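You operate a simulated robot arm through the tools that you are given. There is no shell and no other tool. Be economical: measure what you need, move in short steps, check, and stop when the job is done.

You are at the controls of a simulated two-armed robot. One attempt, no reset.

JOB
Lift the board off the flat plate with both hands, wipe the dust and prove the plate.
Fine: Board on the black mat, cloth back. Stand the TRUE plate on it, then press TEST: four lamps. What is to be rubbed or washed off counts as gone when no trace of it is left.

Only the result counts: the job must be done as asked and must still hold three seconds after the hand-in. Knocking over, shifting, dropping, spilling or breaking anything else fails it. Flat cloth is picked up by pressing the open fingertips on it (5 to 10 N) and closing them slowly along it; thin cloth reads only 2 to 8 mm in the jaws.

ROBOT AND FRAMES
Two 7-joint arms with two-finger parallel grippers on one trunk, on a base that drives. Base frame: it is fixed to the floor where the robot stands at the start and does not move with it; the origin is under the middle of the robot, x ahead of it, y to its left, z up; the surface under the hand at the start is at about z = 0.762. Units: m, rad, N and s.
The left shoulder is at the start at [0.07, 0.163, 1.145], the right one opposite. With the tool pointing down near the work surface each hand reaches from about 0.38 to 0.88 m from the robot's upright axis, wherever it stands, measured 20 degrees to its own side. Places, roughly: black mat top [0.5, 0.2, 0.8]; blue test button [0.3, -0.1, 0.8]; dust [0.5, -0.2, 0.8]; flat plate [0.4, -0.2, 0.8]; grey shim [0.3, -0.3, 0.8]; top of the flat plate [0.5, -0.2, 0.8]; white shim [0.3, -0.1, 0.8]; yellow shim [0.3, -0.2, 0.8]. Payload 3.43 kg a hand.
Tool frame (each hand has its own): the origin (TCP) lies between the finger pads and is the grasp point; the fingertips stand 0.034 m ahead of it; z points along the fingers, y is the line along which they close. The gripper opens to 0.128 m. The fingers are 0.024 m wide and 0.012 m thick; the gripper's body (0.048 by 0.13 m) begins 0.096 m behind the TCP.
Orientation is that of the tool frame in the base frame, as [roll, pitch, yaw] about the fixed x, y, z axes, in that order (R = Rz(yaw) Ry(pitch) Rx(roll)). With the fingers straight down and closing along the base's y, the tool's x points along the base's -x, its y along +y and its z along -z.

CONTROLS
- The arms move only by the tool apply_moves. It takes "left_moves", "right_moves" or both (then of equal length, played together; a hand with none holds still); each is text: rows parted by semicolons, each of 7 numbers parted by spaces: the shift along the tool's x, y, z in mm, then the turn, a rotation vector about the tool's x, y, z in rad, then the opening, from 0 (shut) to 1 (fully open). In form: tx ty tz ax ay az fingers; .... A call has 1 to 12 rows; each row shifts and turns the commanded pose from where the row before left it, along the tool's axes as they then stand. Rows are played at 5 a second. More than 0.05 m and 0.15 rad between two rows, or a gripper value outside its range, and nothing of the call is played. A pose out of reach is approached as far as the arm can. The call stops where the force on the tool passes 90 N (or 10 N more than at its start, if that is more) or the arm is blocked; 0.2 s more then pass. The fingers move at their own pace (about 0.153 m/s each) and stop on an object; they squeeze with about 37 N. The grip force told is the motor's: it shows also when the fingers shut on nothing. Time passes only in rows, and 0.2 s behind the last, so rows that do not move let the fingers close. The reply holds the time, the measured pose of the TCP, the force on the tool along the base axes, the opening and the grip force, in the units named above and with some noise, with the torque about the TCP (base axes, N m) and any sound that the robot's microphone picked up.
- Cameras (640 x 400 px; columns grow to the right, rows downward): "scene" is now at [0.1074, -0.0408, 1.3421]; the picture's right is [-0.58, -0.82, 0.00], its down [-0.69, 0.49, -0.53] and it looks along [0.43, -0.31, -0.85] (base axes); focal length 214 px, centre (320, 200). "left" rides on the left gripper at [0.076, 0.011, -0.16] in its tool frame; the picture's right is [-0.15, 0.99, 0.00], its down [-0.88, -0.13, -0.46] and it looks along [-0.45, -0.07, 0.89] (tool axes); focal length 234 px, centre (320, 200). "right" rides on the right gripper at [0.076, -0.011, -0.16] in its tool frame; the picture's right is [0.15, 0.99, 0.00], its down [-0.88, 0.13, -0.46] and it looks along [-0.45, 0.07, 0.89] (tool axes); focal length 234 px, centre (320, 200).
- capture(camera): a new picture of that camera. The clock stands still meanwhile.
- move_column(by): slides the trunk up (or, below 0, down) by that many m; the arms and the scene camera ride with it, the base frame stays. It gives what a move gives, with no picture.
- base_move(legs): drives the robot by 1 to 6 legs, each [ahead, left, turn to the left] in m, m and rad, along the robot's own axes; the way and the turn of a leg run together, so that a leg with both is an arc; at most 1.5 m and 3.142 rad a leg. The arms and the cameras ride along, it lands a little off, and it stops where it bumps. It gives what a move gives.
- turn_head(pan, tilt): turns the head with the scene camera to pan (to the left, within 1.501 rad either way) and tilt (down, from -0.506 to 1.204), counted from straight ahead of the robot. It gives what a move gives.
- locate(camera, pixels): for up to 12 pixels [column, row] of the newest picture of that camera ("zoom" is the newest enlarged one), the place [x, y, z] in the base frame of the surface seen there, good to about 0.002 m. The clock stands still meanwhile.
- enlarge(camera, box): a new picture of the part [left, top, right, bottom] of that camera's present view, enlarged. The clock stands still meanwhile.
- job_done(): hands the job in; it is judged then, once.

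Work in short steps. Measure before you move; look again where a grasp or a placing could have gone wrong, and mend it. You have 80 turns and 58 pictures in all, those below and enlarged ones among them. Open the grippers and draw the arms clear of the work before you hand the job in, unless the task says otherwise; then end with one line.

The tools are called after "Emit:" as a command line: name --argument value ..., lists and objects as JSON in quotes. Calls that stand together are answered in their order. apply_moves: Moves the arms, as the interface text tells. Its arguments: {"type":"object","properties":{"left_moves":{"type":"string"},"right_moves":{"type":"string"}},"required":[]} The other tools are called the same way: move_column (by) slides the trunk up or down; base_move (legs) drives the base; turn_head (pan, tilt) turns the head that bears the scene camera; capture (camera) takes a picture; locate (camera, pixels) gives the place of the surface under pixels of a picture; enlarge (camera, box) takes an enlarged picture of a part of a camera's view; job_done () hands the job in.

At the start:

```text
time: 0.0
left_position: [0.5159, -0.0708, 1.1033]
left_tool_rot: [-3.141, 0.0, -3.14]
left_contact_force: [0.7, 0.8, 0.0]
left_moment: [-0.01, 0.05, -0.04]
left_opening: 0.128
left_grasp_force: 0.0
right_position: [0.3308, -0.5029, 1.1461]
right_tool_rot: [-3.142, -0.001, 3.141]
right_contact_force: [-0.9, -0.2, 0.4]
right_moment: [-0.01, 0.01, 0.01]
right_opening: 0.1281
right_grasp_force: 0.1
trunk travel left (down, up): [-0.625, 0.315]
robot x, y, heading: [-0.0015, -0.0012, -0.002]
head pan, tilt: [-0.614, 1.012]
```

scene: 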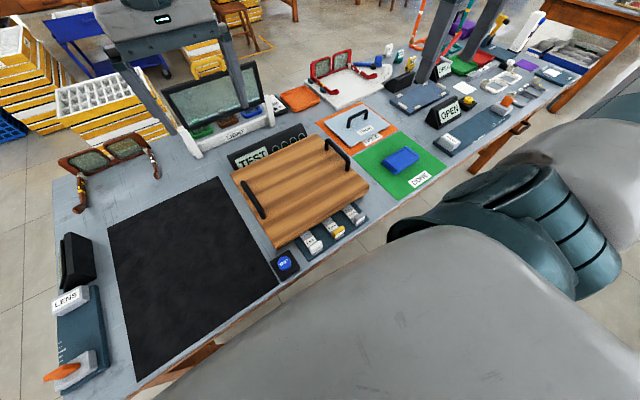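
right: 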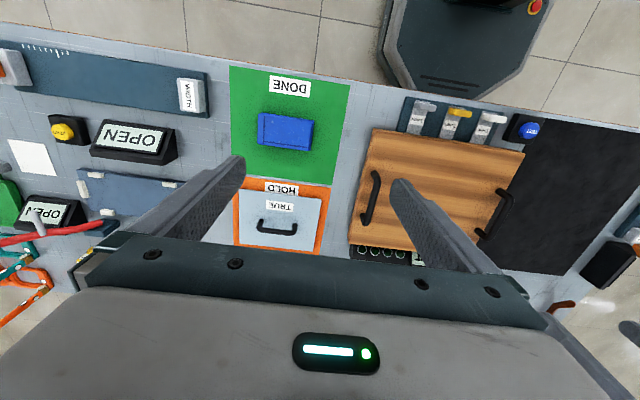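
left: 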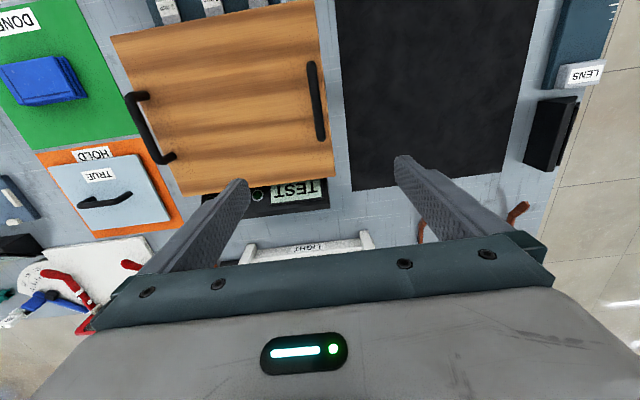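

The board with two black handles lies at around (300,190) in the scene picture, the mat at (190,270), the blue cloth at (400,158) on green DONE, and the TRUE plate at (358,125). I enlarge and measure.

Emit:
enlarge --camera "scene" --box '[220, 90, 460, 280]'

Emit:
locate --camera "scene" --pixels '[[245, 183], [266, 217], [327, 143], [348, 169], [233, 175], [278, 248], [311, 137], [368, 187], [255, 200], [337, 154]]'

Emit:
locate --camera "scene" --pixels '[[108, 222], [219, 178], [278, 285], [135, 383], [285, 262], [308, 241], [335, 228], [356, 214], [400, 158], [351, 116], [362, 118], [270, 150]]'

```text
2.11 times, centred on (340, 185) of scene
```

zoom: 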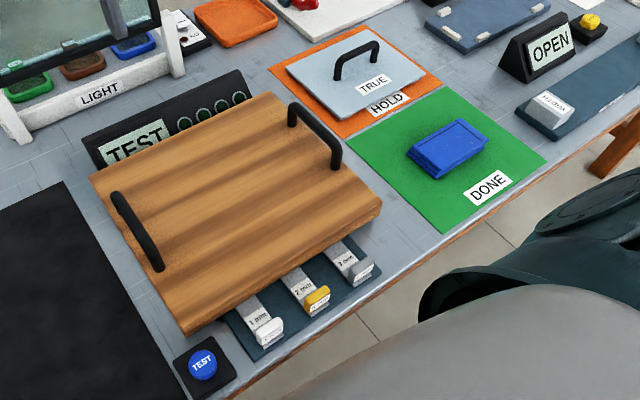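

```text
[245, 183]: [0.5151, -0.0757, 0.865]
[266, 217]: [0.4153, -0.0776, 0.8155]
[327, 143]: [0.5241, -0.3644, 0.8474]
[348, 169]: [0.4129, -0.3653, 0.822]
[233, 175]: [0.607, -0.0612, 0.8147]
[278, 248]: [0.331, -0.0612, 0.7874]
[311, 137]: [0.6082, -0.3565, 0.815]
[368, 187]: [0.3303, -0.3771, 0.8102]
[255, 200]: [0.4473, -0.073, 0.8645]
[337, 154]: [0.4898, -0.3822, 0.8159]
```

```text
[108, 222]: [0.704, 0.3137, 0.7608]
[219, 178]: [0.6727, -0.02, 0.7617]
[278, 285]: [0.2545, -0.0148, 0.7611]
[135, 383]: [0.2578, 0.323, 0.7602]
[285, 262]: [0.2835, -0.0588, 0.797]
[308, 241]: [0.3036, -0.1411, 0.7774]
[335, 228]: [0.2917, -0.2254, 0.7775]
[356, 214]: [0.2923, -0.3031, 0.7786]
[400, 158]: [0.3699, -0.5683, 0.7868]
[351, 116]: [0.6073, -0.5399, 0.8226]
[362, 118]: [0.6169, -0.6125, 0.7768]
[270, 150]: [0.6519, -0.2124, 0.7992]
```

Handles run along x, top at about z 0.865. I measure their bars more exactly in the zoom.

Emit:
locate --camera "zoom" --pixels '[[117, 197], [126, 213], [136, 229], [146, 245], [156, 262], [295, 107], [306, 117], [316, 127], [327, 137], [336, 147], [337, 165], [182, 333]]'

Emit:
locate --camera "zoom" --pixels '[[89, 172], [269, 92], [380, 192], [380, 205], [190, 318], [356, 45], [340, 60], [376, 45], [450, 140], [408, 152], [487, 138], [440, 175]]'

```text
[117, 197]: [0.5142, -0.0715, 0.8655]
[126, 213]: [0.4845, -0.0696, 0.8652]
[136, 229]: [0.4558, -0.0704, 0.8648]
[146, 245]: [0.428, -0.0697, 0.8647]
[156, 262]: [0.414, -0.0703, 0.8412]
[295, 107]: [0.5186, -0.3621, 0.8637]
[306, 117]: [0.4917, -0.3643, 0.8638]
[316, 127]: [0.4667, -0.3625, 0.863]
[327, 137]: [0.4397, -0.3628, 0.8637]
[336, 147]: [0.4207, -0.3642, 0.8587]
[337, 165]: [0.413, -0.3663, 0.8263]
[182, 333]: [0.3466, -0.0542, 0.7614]
```

```text
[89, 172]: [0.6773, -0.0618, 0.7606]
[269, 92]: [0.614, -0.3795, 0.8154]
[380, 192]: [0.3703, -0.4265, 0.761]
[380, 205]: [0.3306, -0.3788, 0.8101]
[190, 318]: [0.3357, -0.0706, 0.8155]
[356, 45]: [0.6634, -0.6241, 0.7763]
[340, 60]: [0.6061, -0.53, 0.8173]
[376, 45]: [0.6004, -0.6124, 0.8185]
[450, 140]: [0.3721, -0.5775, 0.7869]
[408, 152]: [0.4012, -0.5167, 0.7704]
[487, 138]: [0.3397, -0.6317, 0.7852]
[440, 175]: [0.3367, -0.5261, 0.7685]
```

Handles centre on (0.468, -0.073) and (0.468, -0.364), bars at z≈0.86. I bring both hands above them.

Emit:
apply_moves --left_moves "12 0 0 0 0 0 0.6; 12 0 0 0 0 0 0.6; 12 -1 10 0 0 0 0.6; 12 -1 40 0 0 0 0.6; 0 0 40 0 0 0 0.6; 0 0 40 0 0 0 0.6; 0 0 30 0 0 0 0.6; 0 0 0 0 0 0 0.6" --right_moves "-34 35 0 0 0 0 0.6; -34 35 0 0 0 0 0.6; -34 35 30 0 0 0 0.6; -35 34 40 0 0 0 0.6; 0 0 45 0 0 0 0.6; 0 0 45 0 0 0 0.6; 0 0 43 0 0 0 0.6; 0 0 0 0 0 0 0.6"

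Emit:
capture --camera "left"

Emit:
capture --camera "right"

```text
refused: row 3 steps farther than a row can; nothing moved
```

```text
53 pictures are left
```

left: 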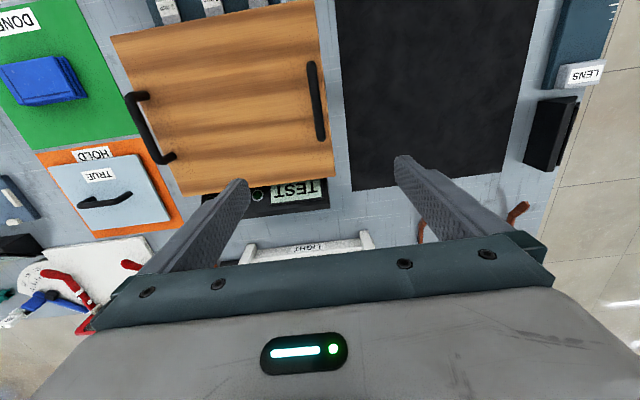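

```text
52 pictures are left
```

right: 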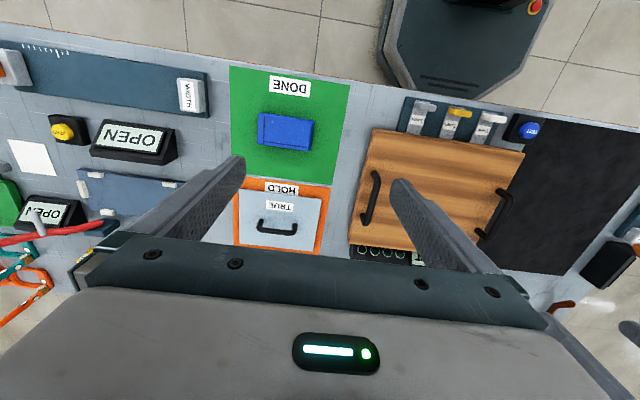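

A row was over 50 mm long in sum; I repeat with smaller steps.

Emit:
apply_moves --left_moves "12 0 0 0 0 0 0.6; 12 0 0 0 0 0 0.6; 12 -1 0 0 0 0 0.6; 12 -1 20 0 0 0 0.6; 0 0 30 0 0 0 0.6; 0 0 30 0 0 0 0.6; 0 0 40 0 0 0 0.6; 0 0 40 0 0 0 0.6; 0 0 0 0 0 0 0.6" --right_moves "-34 35 0 0 0 0 0.6; -34 35 0 0 0 0 0.6; -34 35 0 0 0 0 0.6; -35 34 0 0 0 0 0.6; 0 0 48 0 0 0 0.6; 0 0 48 0 0 0 0.6; 0 0 48 0 0 0 0.6; 0 0 48 0 0 0 0.6; 0 0 11 0 0 0 0.6"

Emit:
capture --camera "left"

Emit:
capture --camera "right"

```text
time: 2.0
left_position: [0.4674, -0.0719, 0.9444]
left_tool_rot: [3.141, 0.001, -3.141]
left_contact_force: [-0.5, -0.3, 0.0]
left_moment: [-0.04, -0.01, 0.01]
left_opening: 0.0767
left_grasp_force: 0.0
right_position: [0.4666, -0.3623, 0.9438]
right_tool_rot: [-3.141, -0.002, 3.14]
right_contact_force: [0.3, 0.3, 1.2]
right_moment: [0.06, -0.02, -0.03]
right_opening: 0.077
right_grasp_force: 0.0
trunk travel left (down, up): [-0.625, 0.315]
robot x, y, heading: [-0.0017, -0.0006, 0.005]
head pan, tilt: [-0.614, 1.012]
```

```text
51 pictures are left
```

left: 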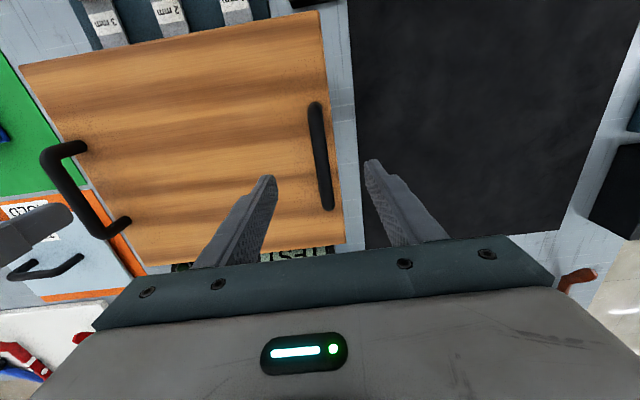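

```text
50 pictures are left
```

right: 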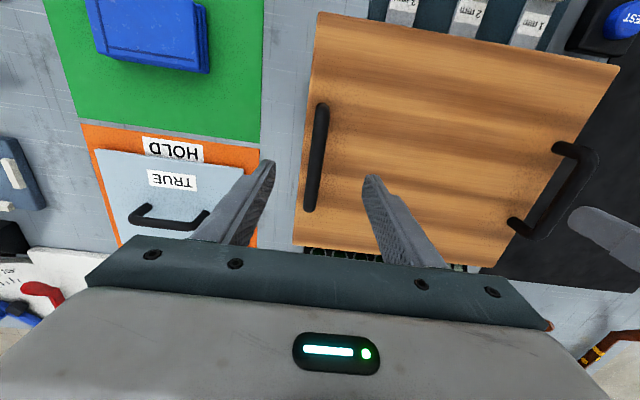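

Both handles stand between the fingers. I lower 87 mm and close.

Emit:
apply_moves --left_moves "0 0 40 0 0 0 0.6; 0 0 30 0 0 0 0.6; 0 0 17 0 0 0 0.6; 0 0 0 0 0 0 0.6; 0 0 0 0 0 0 0.3; 0 0 0 0 0 0 0.15; 0 0 0 0 0 0 0; 0 0 0 0 0 0 0" --right_moves "0 0 40 0 0 0 0.6; 0 0 30 0 0 0 0.6; 0 0 17 0 0 0 0.6; 0 0 0 0 0 0 0.6; 0 0 0 0 0 0 0.3; 0 0 0 0 0 0 0.15; 0 0 0 0 0 0 0; 0 0 0 0 0 0 0"

```text
time: 3.8
left_position: [0.4666, -0.0703, 0.8581]
left_tool_rot: [3.132, 0.0, -3.138]
left_contact_force: [-5.1, 46.4, 9.9]
left_moment: [0.12, 0.73, -0.1]
left_opening: 0.0157
left_grasp_force: 37.0
right_position: [0.4665, -0.3657, 0.8544]
right_tool_rot: [-3.134, -0.001, 3.139]
right_contact_force: [4.8, -55.3, 2.5]
right_moment: [0.07, -0.76, 0.23]
right_opening: 0.0157
right_grasp_force: 37.2
trunk travel left (down, up): [-0.625, 0.315]
robot x, y, heading: [0.0028, 0.0005, -0.004]
head pan, tilt: [-0.614, 1.012]
```

Both grip (16 mm), squeezed toward each other; I relieve by shifting left +2 mm and right -3 mm, then lift slightly.

Emit:
apply_moves --left_moves "0 2 0 0 0 0 0; 0 0 -5 0 0 0 0; 0 0 -10 0 0 0 0; 0 0 -15 0 0 0 0; 0 0 0 0 0 0 0" --right_moves "0 -3 0 0 0 0 0; 0 0 -5 0 0 0 0; 0 0 -10 0 0 0 0; 0 0 -15 0 0 0 0; 0 0 0 0 0 0 0"

Emit:
enlarge --camera "scene" --box '[180, 80, 460, 300]'

```text
time: 5.0
left_position: [0.4707, -0.0713, 0.8864]
left_tool_rot: [3.14, 0.0, -3.14]
left_contact_force: [-0.3, 28.9, -10.2]
left_moment: [-0.01, -0.51, -0.14]
left_opening: 0.0157
left_grasp_force: 36.2
right_position: [0.4689, -0.3664, 0.8843]
right_tool_rot: [3.141, -0.004, 3.14]
right_contact_force: [0.5, -30.1, -11.5]
right_moment: [0.01, 0.69, -0.09]
right_opening: 0.0157
right_grasp_force: 36.8
trunk travel left (down, up): [-0.625, 0.315]
robot x, y, heading: [0.0005, 0.0007, 0.003]
head pan, tilt: [-0.614, 1.012]
```

```text
1.82 times, centred on (320, 190) of scene
```

zoom: 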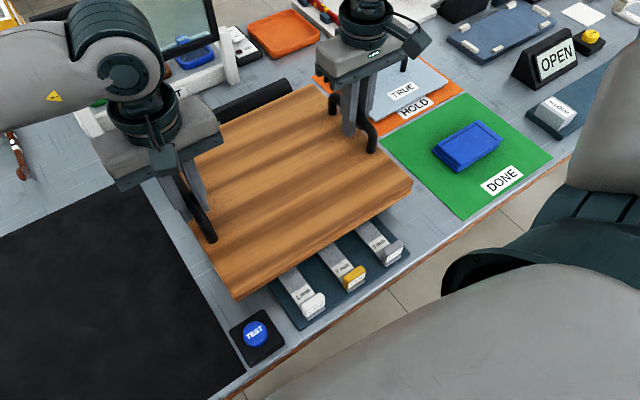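

Board lifted level by 29 mm. I relieve another 1 mm each, lift 40 mm more and carry it along +y.

Emit:
apply_moves --left_moves "0 1 -20 0 0 0 0; 0 0 -20 0 0 0 0; 0 10 0 0 0 0 0; 0 25 0 0 0 0 0; 0 25 0 0 0 0 0; 0 25 0 0 0 0 0; 0 25 0 0 0 0 0; 0 25 0 0 0 0 0; 0 25 0 0 0 0 0; 0 15 0 0 0 0 0; 0 10 0 0 0 0 0; 0 0 0 0 0 0 0" --right_moves "0 -1 -18 0 0 0 0; 0 0 -20 0 0 0 0; 0 10 0 0 0 0 0; 0 25 0 0 0 0 0; 0 25 0 0 0 0 0; 0 25 0 0 0 0 0; 0 25 0 0 0 0 0; 0 25 0 0 0 0 0; 0 25 0 0 0 0 0; 0 15 0 0 0 0 0; 0 10 0 0 0 0 0; 0 0 0 0 0 0 0"

Emit:
capture --camera "scene"

```text
time: 7.6
left_position: [0.469, 0.1143, 0.9248]
left_tool_rot: [3.141, -0.001, 3.141]
left_contact_force: [-1.6, 1.3, -11.6]
left_moment: [0.06, -0.08, -0.08]
left_opening: 0.0156
left_grasp_force: 37.5
right_position: [0.468, -0.1814, 0.9226]
right_tool_rot: [3.139, -0.001, 3.141]
right_contact_force: [0.1, -0.6, -11.1]
right_moment: [0.05, 0.25, 0.0]
right_opening: 0.0156
right_grasp_force: 37.0
trunk travel left (down, up): [-0.625, 0.315]
robot x, y, heading: [-0.0019, -0.0032, -0.002]
head pan, tilt: [-0.614, 1.012]
```

```text
48 pictures are left
```

scene: 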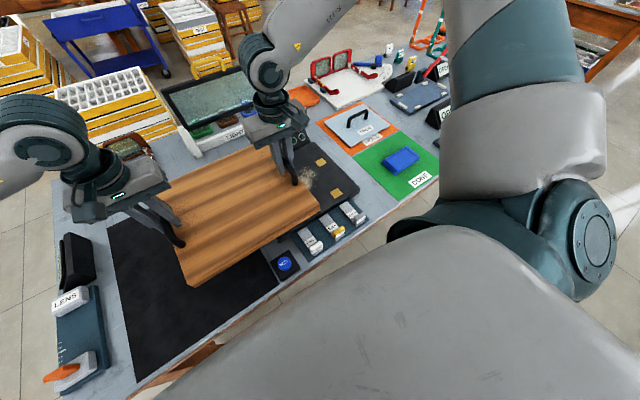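

Board carried halfway, level, forces near zero. I go on another 185 mm.

Emit:
apply_moves --left_moves "0 10 0 0 0 0 0; 0 25 0 0 0 0 0; 0 25 0 0 0 0 0; 0 25 0 0 0 0 0; 0 25 0 0 0 0 0; 0 25 0 0 0 0 0; 0 25 0 0 0 0 0; 0 15 0 0 0 0 0; 0 10 0 0 0 0 0; 0 0 0 0 0 0 0" --right_moves "0 10 0 0 0 0 0; 0 25 0 0 0 0 0; 0 25 0 0 0 0 0; 0 25 0 0 0 0 0; 0 25 0 0 0 0 0; 0 25 0 0 0 0 0; 0 25 0 0 0 0 0; 0 15 0 0 0 0 0; 0 10 0 0 0 0 0; 0 0 0 0 0 0 0"

Emit:
capture --camera "scene"

Emit:
capture --camera "left"

Emit:
capture --camera "right"

```text
time: 9.6
left_position: [0.4683, 0.2787, 0.9267]
left_tool_rot: [-3.1, -0.005, 3.111]
left_contact_force: [-8.7, -75.6, 0.0]
left_moment: [-0.16, 0.33, -1.11]
left_opening: 0.1142
left_grasp_force: 37.9
right_position: [0.4558, -0.1124, 0.9597]
right_tool_rot: [3.106, 0.003, -3.139]
right_contact_force: [8.7, 75.4, -21.5]
right_moment: [-1.35, -0.35, -1.41]
right_opening: 0.1112
right_grasp_force: 37.7
right hand out of reach, approached as far as the arm can: row 3, 4, 5, 6, 7, 8, 9
trunk travel left (down, up): [-0.625, 0.315]
robot x, y, heading: [0.0007, 0.0001, -0.004]
head pan, tilt: [-0.614, 1.012]
stopped in row 9 (right hand): the force on the tool passed its limit at 93 N (the readings are from after the stop); the commanded pose is now the measured one
```

```text
47 pictures are left
```

scene: 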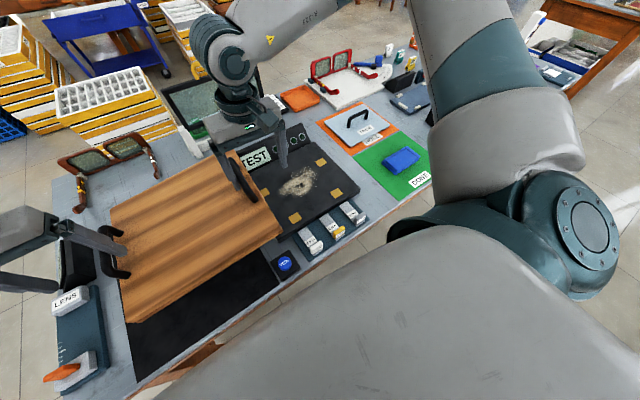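

```text
46 pictures are left
```

left: 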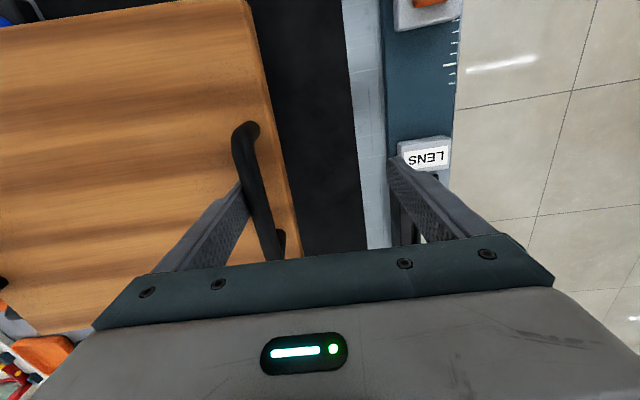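

```text
45 pictures are left
```

right: 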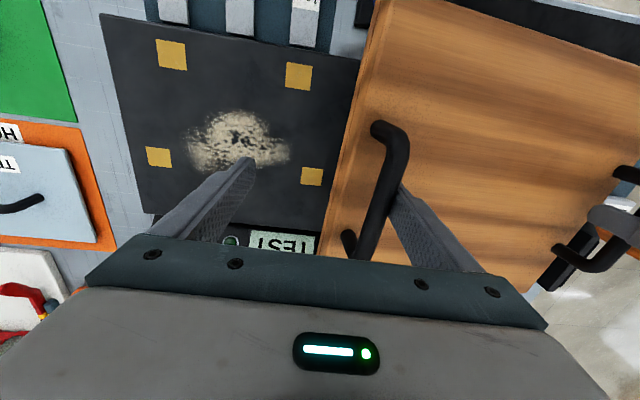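

The right arm ran out of reach and the handles slid to the inner fingers; board is still held in tension (75 N). I measure its pose before mending.

Emit:
locate --camera "scene" --pixels '[[115, 212], [228, 152], [282, 230], [140, 320], [200, 210], [128, 275], [110, 240], [246, 190], [232, 160], [250, 165], [345, 185], [285, 226]]'

Emit:
enlarge --camera "scene" --box '[40, 100, 360, 340]'

```text
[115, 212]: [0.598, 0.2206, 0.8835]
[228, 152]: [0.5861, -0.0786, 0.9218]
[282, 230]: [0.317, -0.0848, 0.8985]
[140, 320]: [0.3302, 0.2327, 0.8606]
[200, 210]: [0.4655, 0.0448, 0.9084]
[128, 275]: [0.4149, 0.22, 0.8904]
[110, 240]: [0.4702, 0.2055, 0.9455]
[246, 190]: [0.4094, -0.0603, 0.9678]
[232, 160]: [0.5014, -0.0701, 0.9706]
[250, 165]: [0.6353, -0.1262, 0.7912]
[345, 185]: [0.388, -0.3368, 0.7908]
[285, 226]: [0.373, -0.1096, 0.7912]
```

```text
1.67 times, centred on (200, 220) of scene
```

zoom: 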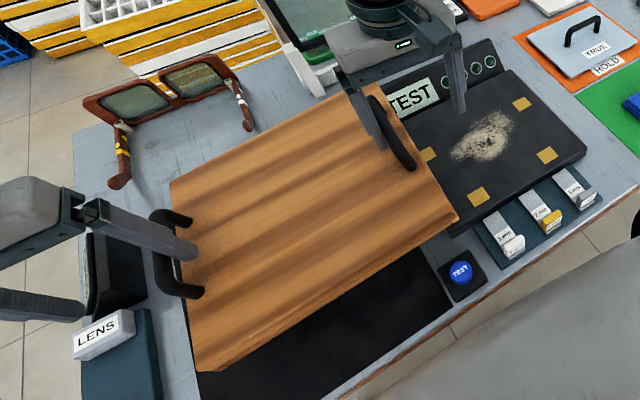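

Board spans y -0.08..0.23, tilted slightly, handles still between the fingers. I move the left hand back toward the board so the fingers reclose on the bars.

Emit:
apply_moves --left_moves "0 -10 0 0 0 0 0; 0 -10 0 0 0 0 0; 0 -10 0 0 0 0 0; 0 -10 0 0 0 0 0; 0 0 0 0 0 0 0"

```text
time: 10.8
left_position: [0.4688, 0.24, 0.9287]
left_tool_rot: [-3.102, 0.0, 3.124]
left_contact_force: [-10.7, -74.9, -1.6]
left_moment: [-0.06, 0.37, -1.31]
left_opening: 0.0905
left_grasp_force: 36.9
right_position: [0.4542, -0.1139, 0.9599]
right_tool_rot: [3.106, 0.0, -3.138]
right_contact_force: [10.9, 74.4, -20.3]
right_moment: [-0.72, -0.41, -1.21]
right_opening: 0.0626
right_grasp_force: 36.9
trunk travel left (down, up): [-0.625, 0.315]
robot x, y, heading: [0.0023, -0.0004, 0.001]
head pan, tilt: [-0.614, 1.012]
```

It works: openings shrink steadily. About 60 mm remain; I continue and watch.

Emit:
apply_moves --left_moves "0 -10 0 0 0 0 0; 0 -10 0 0 0 0 0; 0 -10 0 0 0 0 0; 0 -10 0 0 0 0 0; 0 -8 0 0 0 0 0; 0 -6 0 0 0 0 0; 0 -4 0 0 0 0 0; 0 0 0 0 0 0 0"

Emit:
capture --camera "scene"

```text
time: 12.6
left_position: [0.4672, 0.1815, 0.9296]
left_tool_rot: [-3.101, 0.0, 3.122]
left_contact_force: [-9.4, -74.1, -2.1]
left_moment: [-0.26, 0.05, -0.96]
left_opening: 0.0202
left_grasp_force: 37.2
right_position: [0.4546, -0.1148, 0.9605]
right_tool_rot: [3.104, 0.0, 3.14]
right_contact_force: [10.9, 74.3, -20.3]
right_moment: [-0.13, -0.09, -0.95]
right_opening: 0.0165
right_grasp_force: 36.7
trunk travel left (down, up): [-0.625, 0.315]
robot x, y, heading: [0.0016, -0.001, 0.001]
head pan, tilt: [-0.614, 1.012]
```

```text
43 pictures are left
```

scene: 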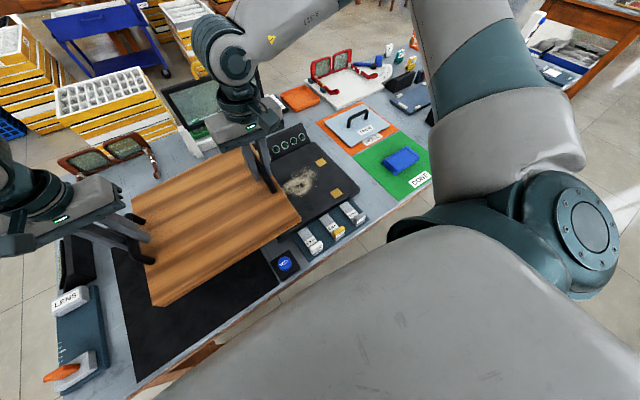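

Nearly closed. I ease the last few mm, then level by lowering the right hand 15 mm and raising the left 15 mm, straightening both rolls.

Emit:
apply_moves --left_moves "0 -2 0 0 0 0 0; 0 -1 0 0 0 0 0; 0 0 0 0 0 0 0"

```text
time: 13.4
left_position: [0.4667, 0.1794, 0.9293]
left_tool_rot: [-3.103, 0.002, 3.122]
left_contact_force: [-9.0, -70.2, -2.0]
left_moment: [-0.24, 0.03, -0.96]
left_opening: 0.0159
left_grasp_force: 36.9
right_position: [0.4551, -0.1147, 0.9603]
right_tool_rot: [3.104, 0.0, 3.14]
right_contact_force: [9.8, 71.1, -20.0]
right_moment: [-0.11, -0.03, -0.98]
right_opening: 0.0165
right_grasp_force: 37.0
trunk travel left (down, up): [-0.625, 0.315]
robot x, y, heading: [-0.0051, -0.0013, 0.004]
head pan, tilt: [-0.614, 1.012]
```

Both bars are fully gripped again (16 mm). Now I level, straighten, and release the tension.

Emit:
apply_moves --left_moves "3 -2 -4 -0.01 0 -0.005 0; 3 0 -4 -0.01 0 -0.005 0; 3 0 -4 -0.01 0 -0.005 0; 3 0 -4 -0.01 0 -0.004 0; 0 0 0 0 0 0 0" --right_moves "0 0 4 0.009 0 0 0; 0 0 4 0.009 0 0 0; 0 0 4 0.009 0 0 0; 0 0 3 0.01 0 0 0; 0 0 0 0 0 0 0"

```text
time: 14.6
left_position: [0.4558, 0.1772, 0.9444]
left_tool_rot: [-3.14, -0.002, -3.14]
left_contact_force: [-3.1, -74.2, -10.0]
left_moment: [-0.16, -0.42, -0.33]
left_opening: 0.0251
left_grasp_force: 36.9
right_position: [0.4535, -0.1263, 0.9481]
right_tool_rot: [3.138, 0.003, -3.141]
right_contact_force: [1.8, 74.1, -11.8]
right_moment: [0.01, 0.61, -0.36]
right_opening: 0.0217
right_grasp_force: 37.0
right hand out of reach, approached as far as the arm can: row 2, 3, 4
trunk travel left (down, up): [-0.625, 0.315]
robot x, y, heading: [0.0003, -0.001, -0.002]
head pan, tilt: [-0.614, 1.012]
```

Level now, but the right arm is at its reach edge. I move both hands -y back into its reach and then will drive the base instead.

Emit:
apply_moves --left_moves "0 -8 0 0 0 0 0; 0 -8 0 0 0 0 0; 0 -8 0 0 0 0 0; 0 0 0 0 0 0 0; 0 0 0 0 0 0 0" --right_moves "0 -14 0 0 0 0 0; 0 -7 0 0 0 0 0; 0 -7 0 0 0 0 0; 0 0 0 0 0 0 0; 0 0 0 0 0 0 0"

```text
time: 15.8
left_position: [0.4546, 0.1532, 0.945]
left_tool_rot: [-3.141, -0.001, -3.14]
left_contact_force: [-2.1, -73.2, -9.4]
left_moment: [-0.1, -0.37, -0.18]
left_opening: 0.0284
left_grasp_force: 37.0
right_position: [0.4532, -0.1537, 0.9499]
right_tool_rot: [3.14, 0.003, -3.14]
right_contact_force: [2.5, 74.3, -12.6]
right_moment: [-0.03, 0.55, -0.17]
right_opening: 0.0249
right_grasp_force: 36.6
trunk travel left (down, up): [-0.625, 0.315]
robot x, y, heading: [-0.0004, 0.0015, -0.001]
head pan, tilt: [-0.614, 1.012]
```

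Now hands are 11 mm too far apart; I bring the left in and level the last 4 mm.

Emit:
apply_moves --left_moves "0 -4 0 0 0 0 0; 0 -4 0 0 0 0 0; 0 -4 0 0 0 0 0; 0 -1 0 0 0 0 0; 0 0 0 0 0 0 0" --right_moves "0 0 1 0 0 0 0; 0 0 1 0 0 0 0; 0 0 1 0 0 0 0; 0 0 1 0 0 0 0; 0 0 0 0 0 0 0"

Emit:
capture --camera "scene"

```text
time: 17.0
left_position: [0.4547, 0.1428, 0.9445]
left_tool_rot: [3.139, -0.003, -3.136]
left_contact_force: [-2.6, -64.5, -10.4]
left_moment: [-0.12, 0.36, -0.27]
left_opening: 0.0155
left_grasp_force: 36.9
right_position: [0.4544, -0.155, 0.9458]
right_tool_rot: [3.141, 0.003, -3.14]
right_contact_force: [1.7, 64.2, -11.5]
right_moment: [0.08, -0.21, -0.24]
right_opening: 0.0159
right_grasp_force: 37.4
trunk travel left (down, up): [-0.625, 0.315]
robot x, y, heading: [-0.0043, 0.0023, 0.003]
head pan, tilt: [-0.614, 1.012]
```

```text
42 pictures are left
```

scene: 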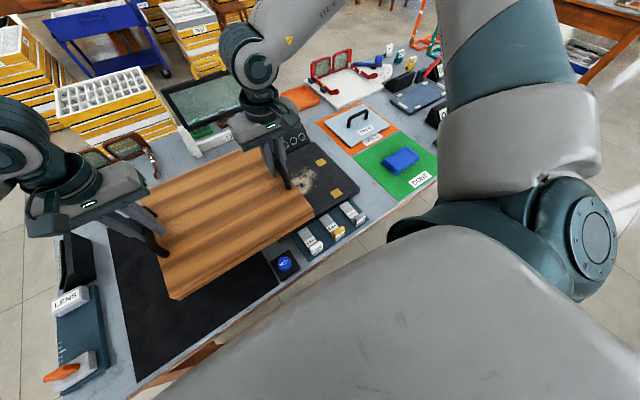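

Both gripped; I ease the tension then drive the base 0.157 m left with the board held.

Emit:
apply_moves --left_moves "0 -1 0 0 0 0 0; 0 0 0 0 0 0 0" --right_moves "0 1 0 0 0 0 0; 0 0 0 0 0 0 0"

Emit:
base_move --legs '[[0, 0.157, 0]]'

Emit:
capture --camera "scene"

```text
time: 17.6
left_position: [0.4554, 0.1431, 0.9441]
left_tool_rot: [3.135, -0.004, -3.138]
left_contact_force: [-2.0, -55.7, -11.6]
left_moment: [-0.09, 0.86, -0.42]
left_opening: 0.0156
left_grasp_force: 36.8
right_position: [0.453, -0.1541, 0.9445]
right_tool_rot: [-3.137, 0.002, 3.141]
right_contact_force: [2.9, 54.7, -11.1]
right_moment: [0.08, -0.65, -0.28]
right_opening: 0.0158
right_grasp_force: 37.5
trunk travel left (down, up): [-0.625, 0.315]
robot x, y, heading: [0.0024, 0.0006, -0.006]
head pan, tilt: [-0.614, 1.012]
```

```text
time: 19.0
left_position: [0.4547, 0.2977, 0.9447]
left_tool_rot: [3.135, -0.001, -3.137]
left_contact_force: [-3.6, -54.0, -10.5]
left_moment: [-0.17, 0.03, -0.54]
left_opening: 0.0156
left_grasp_force: 36.9
right_position: [0.4551, 0.0007, 0.9445]
right_tool_rot: [-3.138, 0.001, -3.139]
right_contact_force: [3.0, 54.9, -10.6]
right_moment: [0.09, 0.13, -0.43]
right_opening: 0.0158
right_grasp_force: 36.7
trunk travel left (down, up): [-0.625, 0.315]
robot x, y, heading: [0.0026, 0.156, -0.005]
head pan, tilt: [-0.614, 1.012]
```

```text
41 pictures are left
```

scene: 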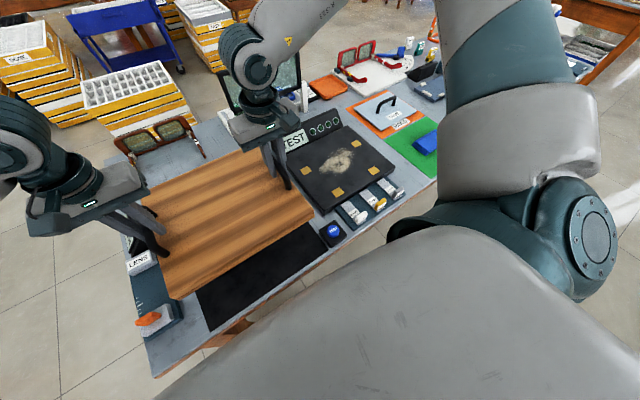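

Board hovers over the mat with centre y≈0.149. I measure board edges and height before lowering.

Emit:
locate --camera "scene" --pixels '[[315, 212], [240, 160], [170, 290], [220, 240], [280, 180], [188, 180], [258, 290], [330, 280], [318, 222], [208, 322]]'

Emit:
enlarge --camera "scene" --box '[110, 120, 350, 350]'

```text
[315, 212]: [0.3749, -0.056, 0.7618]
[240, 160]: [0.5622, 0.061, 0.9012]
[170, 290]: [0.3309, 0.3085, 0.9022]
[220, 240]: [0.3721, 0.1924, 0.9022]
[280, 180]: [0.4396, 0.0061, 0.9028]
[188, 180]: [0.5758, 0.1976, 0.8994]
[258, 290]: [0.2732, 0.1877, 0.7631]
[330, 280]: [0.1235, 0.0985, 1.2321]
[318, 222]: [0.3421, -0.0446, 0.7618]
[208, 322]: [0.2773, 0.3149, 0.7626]
```

```text
1.74 times, centred on (230, 235) of scene
```

zoom: 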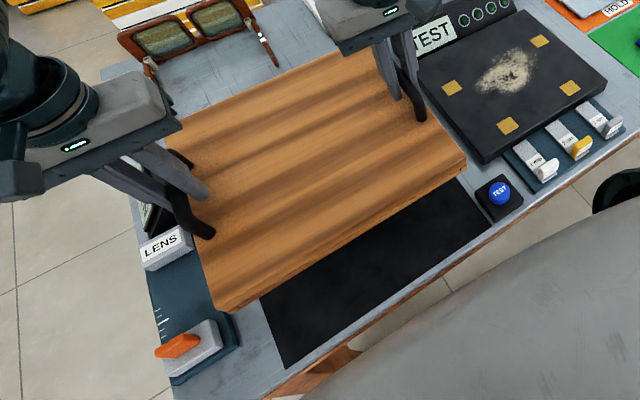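

Board level at top z 0.902. I check edges against the mat in the zoom.

Emit:
locate --camera "zoom" --pixels '[[462, 158], [455, 145], [435, 118], [210, 280], [203, 262], [222, 304], [462, 186], [487, 228], [265, 305], [283, 360], [475, 210], [275, 340]]'

```text
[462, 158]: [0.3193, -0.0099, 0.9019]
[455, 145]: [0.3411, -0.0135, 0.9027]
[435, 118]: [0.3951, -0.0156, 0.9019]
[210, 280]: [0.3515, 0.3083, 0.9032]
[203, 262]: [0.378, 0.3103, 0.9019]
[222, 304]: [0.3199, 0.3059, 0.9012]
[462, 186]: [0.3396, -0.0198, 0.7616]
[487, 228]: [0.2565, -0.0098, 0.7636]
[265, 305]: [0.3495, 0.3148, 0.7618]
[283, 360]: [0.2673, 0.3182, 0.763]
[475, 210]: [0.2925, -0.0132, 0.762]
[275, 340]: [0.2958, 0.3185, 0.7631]
```

Board y -0.0145..0.309 versus mat -0.016..0.318: I shift +3.5 mm and lower 105 mm.

Emit:
apply_moves --left_moves "0 2 0 0 0 0 0; 0 2 15 0 0 0 0; 0 0 20 0 0 0 0; 0 0 20 0 0 0 0; 0 0 20 0 0 0 0; 0 0 20 0 0 0 0; 0 0 10 0 0 0 0; 0 0 0 0 0 0 0" --right_moves "0 2 0 0 0 0 0; 0 2 15 0 0 0 0; 0 0 20 0 0 0 0; 0 0 20 0 0 0 0; 0 0 20 0 0 0 0; 0 0 20 0 0 0 0; 0 0 10 0 0 0 0; 0 0 0 0 0 0 0"

Emit:
enlarge --camera "scene" --box '[110, 120, 350, 350]'

```text
time: 20.8
left_position: [0.4546, 0.2952, 0.844]
left_tool_rot: [-3.125, 0.007, 3.14]
left_contact_force: [4.2, -72.8, 20.7]
left_moment: [-0.46, 0.49, -0.22]
left_opening: 0.0191
left_grasp_force: 37.3
right_position: [0.451, -0.008, 0.8584]
right_tool_rot: [3.119, 0.015, -3.136]
right_contact_force: [6.5, 72.4, 30.0]
right_moment: [0.51, 0.32, -0.66]
right_opening: 0.0263
right_grasp_force: 36.6
right hand out of reach, approached as far as the arm can: row 5, 6, 7
trunk travel left (down, up): [-0.625, 0.315]
robot x, y, heading: [0.0016, 0.1614, 0.001]
head pan, tilt: [-0.614, 1.012]
```

```text
1.74 times, centred on (230, 235) of scene
```

zoom: 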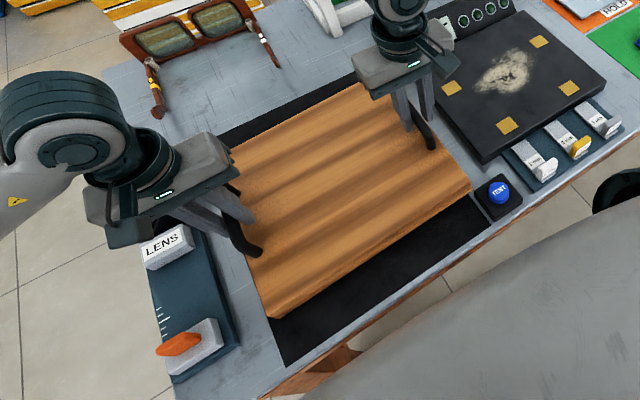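

Upward forces suggest touching down. I measure the board's height and edges.

Emit:
locate --camera "zoom" --pixels '[[465, 185], [450, 160], [300, 280], [275, 305], [265, 290], [250, 180], [350, 100], [360, 200], [485, 235], [470, 200], [270, 325], [285, 360]]'

```text
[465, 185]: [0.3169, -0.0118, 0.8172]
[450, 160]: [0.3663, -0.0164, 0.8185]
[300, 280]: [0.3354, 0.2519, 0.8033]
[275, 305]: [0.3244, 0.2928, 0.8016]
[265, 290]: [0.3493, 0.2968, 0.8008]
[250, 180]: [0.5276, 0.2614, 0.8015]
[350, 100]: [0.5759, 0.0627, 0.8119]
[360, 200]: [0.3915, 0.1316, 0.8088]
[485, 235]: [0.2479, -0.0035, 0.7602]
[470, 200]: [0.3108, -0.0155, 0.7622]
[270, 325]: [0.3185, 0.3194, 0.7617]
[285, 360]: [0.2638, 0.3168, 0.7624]
```

Left board side is at z 0.80, right 0.818, yet upward forces show. I look with the wrist cameras for contacts.

Emit:
capture --camera "left"

Emit:
capture --camera "right"

```text
38 pictures are left
```

left: 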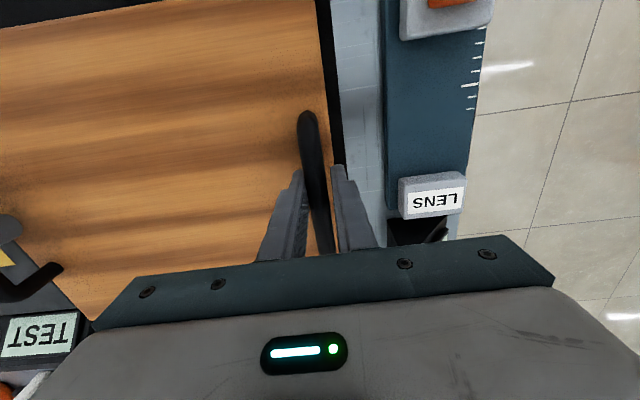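

```text
37 pictures are left
```

right: 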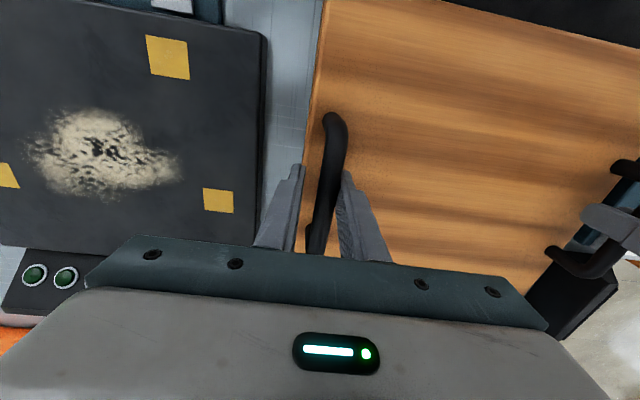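

No obvious obstacle. I zoom strongly on the near board edge to see whether it rests on the mat.

Emit:
enlarge --camera "scene" --box '[200, 215, 320, 315]'

```text
4.00 times, centred on (260, 265) of scene
```

zoom: 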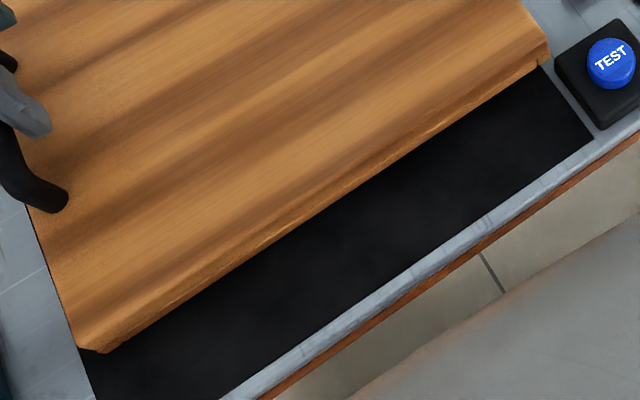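

Emit:
locate --camera "zoom" --pixels '[[550, 42], [546, 58], [540, 68], [330, 185], [336, 192], [342, 200], [348, 206], [78, 340], [100, 350], [112, 352], [200, 270], [212, 288]]'

```text
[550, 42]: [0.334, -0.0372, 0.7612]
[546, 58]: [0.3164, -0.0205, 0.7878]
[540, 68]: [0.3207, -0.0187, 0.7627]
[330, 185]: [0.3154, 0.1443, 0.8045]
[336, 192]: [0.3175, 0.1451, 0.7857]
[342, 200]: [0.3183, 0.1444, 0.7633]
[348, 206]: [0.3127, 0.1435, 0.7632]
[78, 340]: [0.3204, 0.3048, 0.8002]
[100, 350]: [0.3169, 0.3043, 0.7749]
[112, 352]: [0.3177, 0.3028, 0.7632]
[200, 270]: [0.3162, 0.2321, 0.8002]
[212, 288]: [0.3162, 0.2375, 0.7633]
```

The board is ~40 mm thick, so its left edge already rests; the right hand is at its reach limit and the board is ~6 mm too far -y. I lift 50 mm, shift the arms -45 mm in the robot frame, then drive the base to compensate.

Emit:
apply_moves --left_moves "0 0 -10 0 0 0 0; 0 0 -14 0 0 0 0; 0 0 -18 0 0 0 0; 0 0 -18 0 0 0 0; 0 -10 0 0 0 0 0; 0 -10 0 0 0 0 0; 0 -10 0 0 0 0 0; 0 -10 0 0 0 0 0; 0 -7 0 0 0 0 0; 0 0 0 0 0 0 0" --right_moves "0 0 -10 0 0 0 0; 0 0 -14 0 0 0 0; 0 0 -18 0 0 0 0; 0 0 -18 0 0 0 0; 0 -10 0 0 0 0 0; 0 -10 0 0 0 0 0; 0 -10 0 0 0 0 0; 0 -10 0 0 0 0 0; 0 -5 0 0 0 0 0; 0 0 0 0 0 0 0"

```text
time: 23.0
left_position: [0.4548, 0.2481, 0.8995]
left_tool_rot: [-3.129, -0.004, -3.142]
left_contact_force: [-2.9, -74.6, -5.6]
left_moment: [-0.19, -0.48, -0.24]
left_opening: 0.022
left_grasp_force: 36.7
right_position: [0.4528, -0.0558, 0.9147]
right_tool_rot: [3.126, 0.008, -3.137]
right_contact_force: [2.8, 74.0, -15.1]
right_moment: [-0.01, 0.65, -0.45]
right_opening: 0.0262
right_grasp_force: 36.7
trunk travel left (down, up): [-0.625, 0.315]
robot x, y, heading: [0.0037, 0.1562, -0.001]
head pan, tilt: [-0.614, 1.012]
```

I close the 9 mm excess distance and re-level (left +8 mm, right -7 mm, rolls straightened).

Emit:
apply_moves --left_moves "0 -3 -2 -0.003 0 0 0; 0 -3 -2 -0.003 0 0 0; 0 -3 -2 -0.003 0 0 0; 0 -1 -2 -0.003 0 0 0; 0 0 0 0 0 0 0" --right_moves "0 0 2 0.004 0 0 0; 0 0 2 0.004 0 0 0; 0 0 2 0.004 0 0 0; 0 0 1 0.003 0 0 0; 0 0 0 0 0 0 0"

Emit:
base_move --legs '[[0, 0.056, 0]]'

Emit:
capture --camera "scene"

```text
time: 24.2
left_position: [0.4537, 0.24, 0.9076]
left_tool_rot: [3.136, -0.004, -3.142]
left_contact_force: [-1.2, -66.1, -11.6]
left_moment: [-0.12, 0.31, 0.01]
left_opening: 0.0156
left_grasp_force: 36.5
right_position: [0.4534, -0.0567, 0.908]
right_tool_rot: [-3.139, 0.005, -3.137]
right_contact_force: [0.8, 66.1, -11.1]
right_moment: [0.14, -0.18, -0.2]
right_opening: 0.0154
right_grasp_force: 37.1
trunk travel left (down, up): [-0.625, 0.315]
robot x, y, heading: [0.0005, 0.1544, 0.0]
head pan, tilt: [-0.614, 1.012]
```

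```text
time: 25.1
left_position: [0.454, 0.2942, 0.9079]
left_tool_rot: [3.137, -0.003, 3.14]
left_contact_force: [-1.7, -65.8, -11.2]
left_moment: [-0.16, 0.3, -0.07]
left_opening: 0.0156
left_grasp_force: 36.8
right_position: [0.4523, -0.0032, 0.9057]
right_tool_rot: [-3.138, 0.008, -3.138]
right_contact_force: [1.7, 65.4, -10.9]
right_moment: [0.13, -0.17, -0.25]
right_opening: 0.0155
right_grasp_force: 37.2
trunk travel left (down, up): [-0.625, 0.315]
robot x, y, heading: [-0.0024, 0.2116, 0.001]
head pan, tilt: [-0.614, 1.012]
```

```text
35 pictures are left
```

scene: 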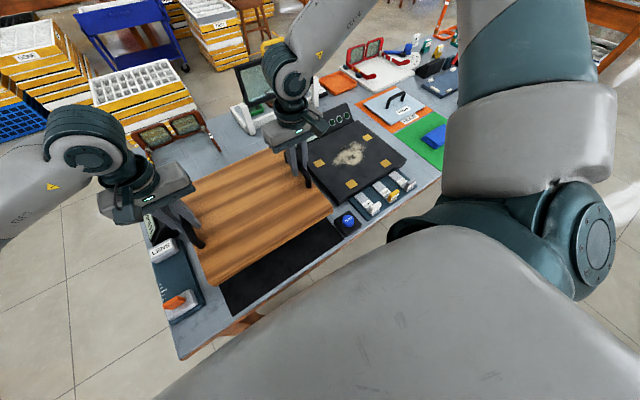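

Held and level. I measure the edges once more.

Emit:
enlarge --camera "scene" --box '[150, 140, 390, 320]'

Emit:
locate --camera "scene" --pixels '[[333, 210], [328, 203], [208, 280], [204, 270], [270, 200], [230, 180], [225, 300], [229, 314]]'

```text
2.22 times, centred on (270, 230) of scene
```

zoom: 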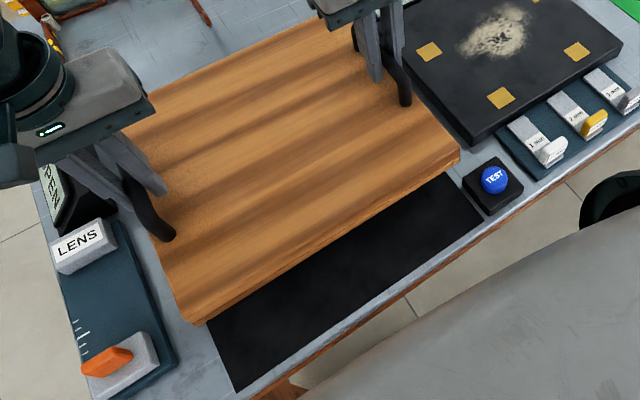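

```text
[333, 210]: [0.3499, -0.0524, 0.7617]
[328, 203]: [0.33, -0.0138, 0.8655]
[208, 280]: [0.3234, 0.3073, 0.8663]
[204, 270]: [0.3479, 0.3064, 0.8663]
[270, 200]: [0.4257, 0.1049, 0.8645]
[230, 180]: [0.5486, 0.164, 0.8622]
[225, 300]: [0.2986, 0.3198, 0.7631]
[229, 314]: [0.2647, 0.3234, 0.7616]
```

Shift +5 mm and lower 62 mm.

Emit:
apply_moves --left_moves "0 3 0 0 0 0 0; 0 2 10 0 0 0 0; 0 0 15 0 0 0 0; 0 0 15 0 0 0 0; 0 0 12 0 0 0 0; 0 0 7 0 0 0 0; 0 0 3 0 0 0 0; 0 0 0 0 0 0 0" --right_moves "0 3 0 0 0 0 0; 0 2 10 0 0 0 0; 0 0 15 0 0 0 0; 0 0 15 0 0 0 0; 0 0 12 0 0 0 0; 0 0 7 0 0 0 0; 0 0 3 0 0 0 0; 0 0 0 0 0 0 0"

Emit:
enlarge --camera "scene" --box '[150, 140, 390, 320]'

```text
time: 26.9
left_position: [0.453, 0.2994, 0.8467]
left_tool_rot: [3.14, -0.003, 3.141]
left_contact_force: [1.3, -10.5, -12.2]
left_moment: [-0.06, -0.18, 0.32]
left_opening: 0.0157
left_grasp_force: 37.1
right_position: [0.4519, 0.0035, 0.8457]
right_tool_rot: [-3.141, 0.006, -3.138]
right_contact_force: [-2.1, 9.3, -11.0]
right_moment: [0.03, 0.36, 0.04]
right_opening: 0.016
right_grasp_force: 36.9
trunk travel left (down, up): [-0.625, 0.315]
robot x, y, heading: [-0.0003, 0.2118, -0.001]
head pan, tilt: [-0.614, 1.012]
```

```text
2.22 times, centred on (270, 230) of scene
```

zoom: 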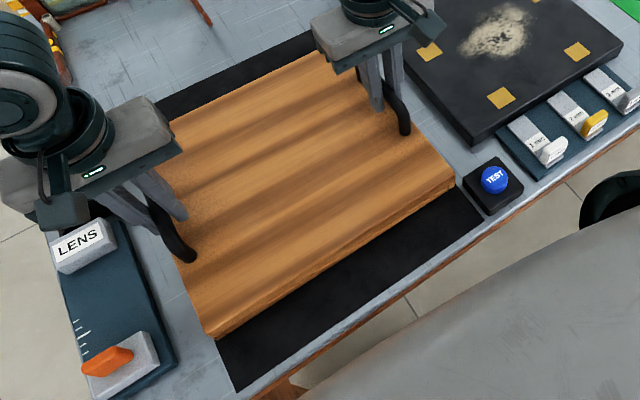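

Emit:
locate --camera "zoom" --pixels '[[455, 175], [450, 165], [207, 325], [200, 305], [212, 338], [300, 200], [220, 340], [455, 190], [470, 205], [225, 365], [390, 150], [190, 150]]'

```text
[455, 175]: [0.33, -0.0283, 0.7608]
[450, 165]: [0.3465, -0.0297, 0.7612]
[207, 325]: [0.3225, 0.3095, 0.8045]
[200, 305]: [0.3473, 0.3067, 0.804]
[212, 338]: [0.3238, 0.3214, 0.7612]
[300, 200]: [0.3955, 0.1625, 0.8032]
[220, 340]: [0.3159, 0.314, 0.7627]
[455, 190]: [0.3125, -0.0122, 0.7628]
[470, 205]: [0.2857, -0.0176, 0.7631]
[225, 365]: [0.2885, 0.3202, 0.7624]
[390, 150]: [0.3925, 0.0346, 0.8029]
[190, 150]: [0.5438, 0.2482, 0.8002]
```

Left margin ~10 mm, right ~6 mm; I shift +2 mm and lower until contact.

Emit:
apply_moves --left_moves "0 2 0 0 0 0 0; 0 0 1 0 0 0 0; 0 0 1 0 0 0 0; 0 0 1 0 0 0 0; 0 0 0 0 0 0 0" --right_moves "0 2 0 0 0 0 0; 0 0 1 0 0 0 0; 0 0 1 0 0 0 0; 0 0 1 0 0 0 0; 0 0 0 0 0 0 0"

Emit:
enlarge --camera "scene" --box '[290, 180, 350, 240]'

```text
time: 28.1
left_position: [0.4525, 0.3021, 0.8441]
left_tool_rot: [3.14, -0.002, -3.141]
left_contact_force: [2.3, -15.9, -12.7]
left_moment: [0.01, -1.06, 0.36]
left_opening: 0.0156
left_grasp_force: 37.2
right_position: [0.4525, 0.0051, 0.8433]
right_tool_rot: [-3.139, 0.01, -3.139]
right_contact_force: [-1.3, 13.3, 5.8]
right_moment: [0.09, -1.17, 0.11]
right_opening: 0.0161
right_grasp_force: 36.9
trunk travel left (down, up): [-0.625, 0.315]
robot x, y, heading: [-0.0011, 0.2115, 0.004]
head pan, tilt: [-0.614, 1.012]
```

```text
6.67 times, centred on (320, 210) of scene
```

zoom: 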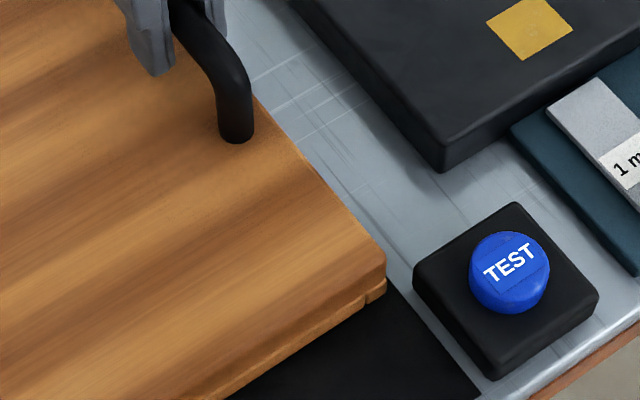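

Emit:
locate --camera "zoom" --pixels '[[380, 258], [378, 285], [380, 295], [387, 290], [395, 300], [392, 282], [320, 170], [430, 345], [440, 345], [300, 150]]'

```text
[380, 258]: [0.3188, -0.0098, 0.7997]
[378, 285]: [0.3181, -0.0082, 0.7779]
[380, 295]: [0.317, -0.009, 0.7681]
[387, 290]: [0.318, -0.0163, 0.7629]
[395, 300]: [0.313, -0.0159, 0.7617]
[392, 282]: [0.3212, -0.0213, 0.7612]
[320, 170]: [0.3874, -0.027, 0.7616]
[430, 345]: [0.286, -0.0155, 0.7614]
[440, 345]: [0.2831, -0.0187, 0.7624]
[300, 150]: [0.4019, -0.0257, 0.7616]
```

Board right edge -0.010, mat edge -0.017: inside. The right side touches; I lower a last 2 mm on the left and 1 on the right.

Emit:
apply_moves --left_moves "0 0 1 0 0 0 0; 0 0 1 0 0 0 0; 0 0 0 0 0 0 0; 0 0 0 0 0 0 0" --right_moves "0 0 0 0 0 0 0; 0 0 0 0 0 0 0; 0 0 1 0 0 0 0; 0 0 0 0 0 0 0"

```text
time: 29.1
left_position: [0.4535, 0.3014, 0.8428]
left_tool_rot: [3.139, -0.002, 3.14]
left_contact_force: [-4.3, -18.6, 13.5]
left_moment: [0.02, -0.14, 0.14]
left_opening: 0.0155
left_grasp_force: 37.0
right_position: [0.4515, 0.0054, 0.8423]
right_tool_rot: [-3.137, 0.007, -3.137]
right_contact_force: [2.9, 23.5, -12.5]
right_moment: [0.06, -0.33, -0.18]
right_opening: 0.0157
right_grasp_force: 37.4
trunk travel left (down, up): [-0.625, 0.315]
robot x, y, heading: [-0.0017, 0.2105, -0.0]
head pan, tilt: [-0.614, 1.012]
```

Practically down (within 1 mm). I lower the right 1 mm more, open both, and retract straight up.

Emit:
apply_moves --left_moves "0 0 0 0 0 0 0; 0 0 0 0 0 0 0; 0 0 0 0 0 0 0.5; 0 0 0 0 0 0 0.5; 0 0 -20 0 0 0 0.5; 0 0 -30 0 0 0 0.5; 0 0 -40 0 0 0 0.5; 0 0 -40 0 0 0 0.5; 0 0 -40 0 0 0 0.5; 0 0 -40 0 0 0 0.5; 0 0 -10 0 0 0 0.5" --right_moves "0 0 1 0 0 0 0; 0 0 0 0 0 0 0; 0 0 0 0 0 0 0.5; 0 0 0 0 0 0 0.5; 0 0 -20 0 0 0 0.5; 0 0 -30 0 0 0 0.5; 0 0 -40 0 0 0 0.5; 0 0 -40 0 0 0 0.5; 0 0 -40 0 0 0 0.5; 0 0 -40 0 0 0 0.5; 0 0 -10 0 0 0 0.5"

Emit:
capture --camera "scene"

```text
time: 31.5
left_position: [0.4536, 0.3022, 1.0625]
left_tool_rot: [3.138, -0.002, 3.141]
left_contact_force: [-0.1, 0.1, -0.2]
left_moment: [0.01, 0.02, 0.01]
left_opening: 0.0638
left_grasp_force: 0.1
right_position: [0.4494, 0.0073, 1.0611]
right_tool_rot: [-3.137, 0.007, -3.137]
right_contact_force: [0.0, 0.0, 0.0]
right_moment: [-0.01, -0.01, 0.0]
right_opening: 0.0638
right_grasp_force: 0.0
trunk travel left (down, up): [-0.625, 0.315]
robot x, y, heading: [-0.0036, 0.2099, -0.002]
head pan, tilt: [-0.614, 1.012]
```

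```text
31 pictures are left
```

scene: 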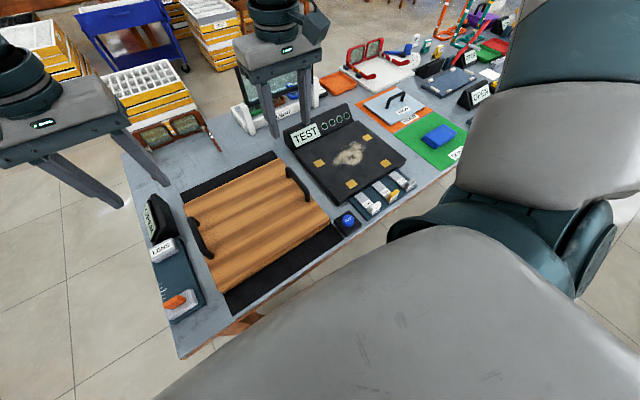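

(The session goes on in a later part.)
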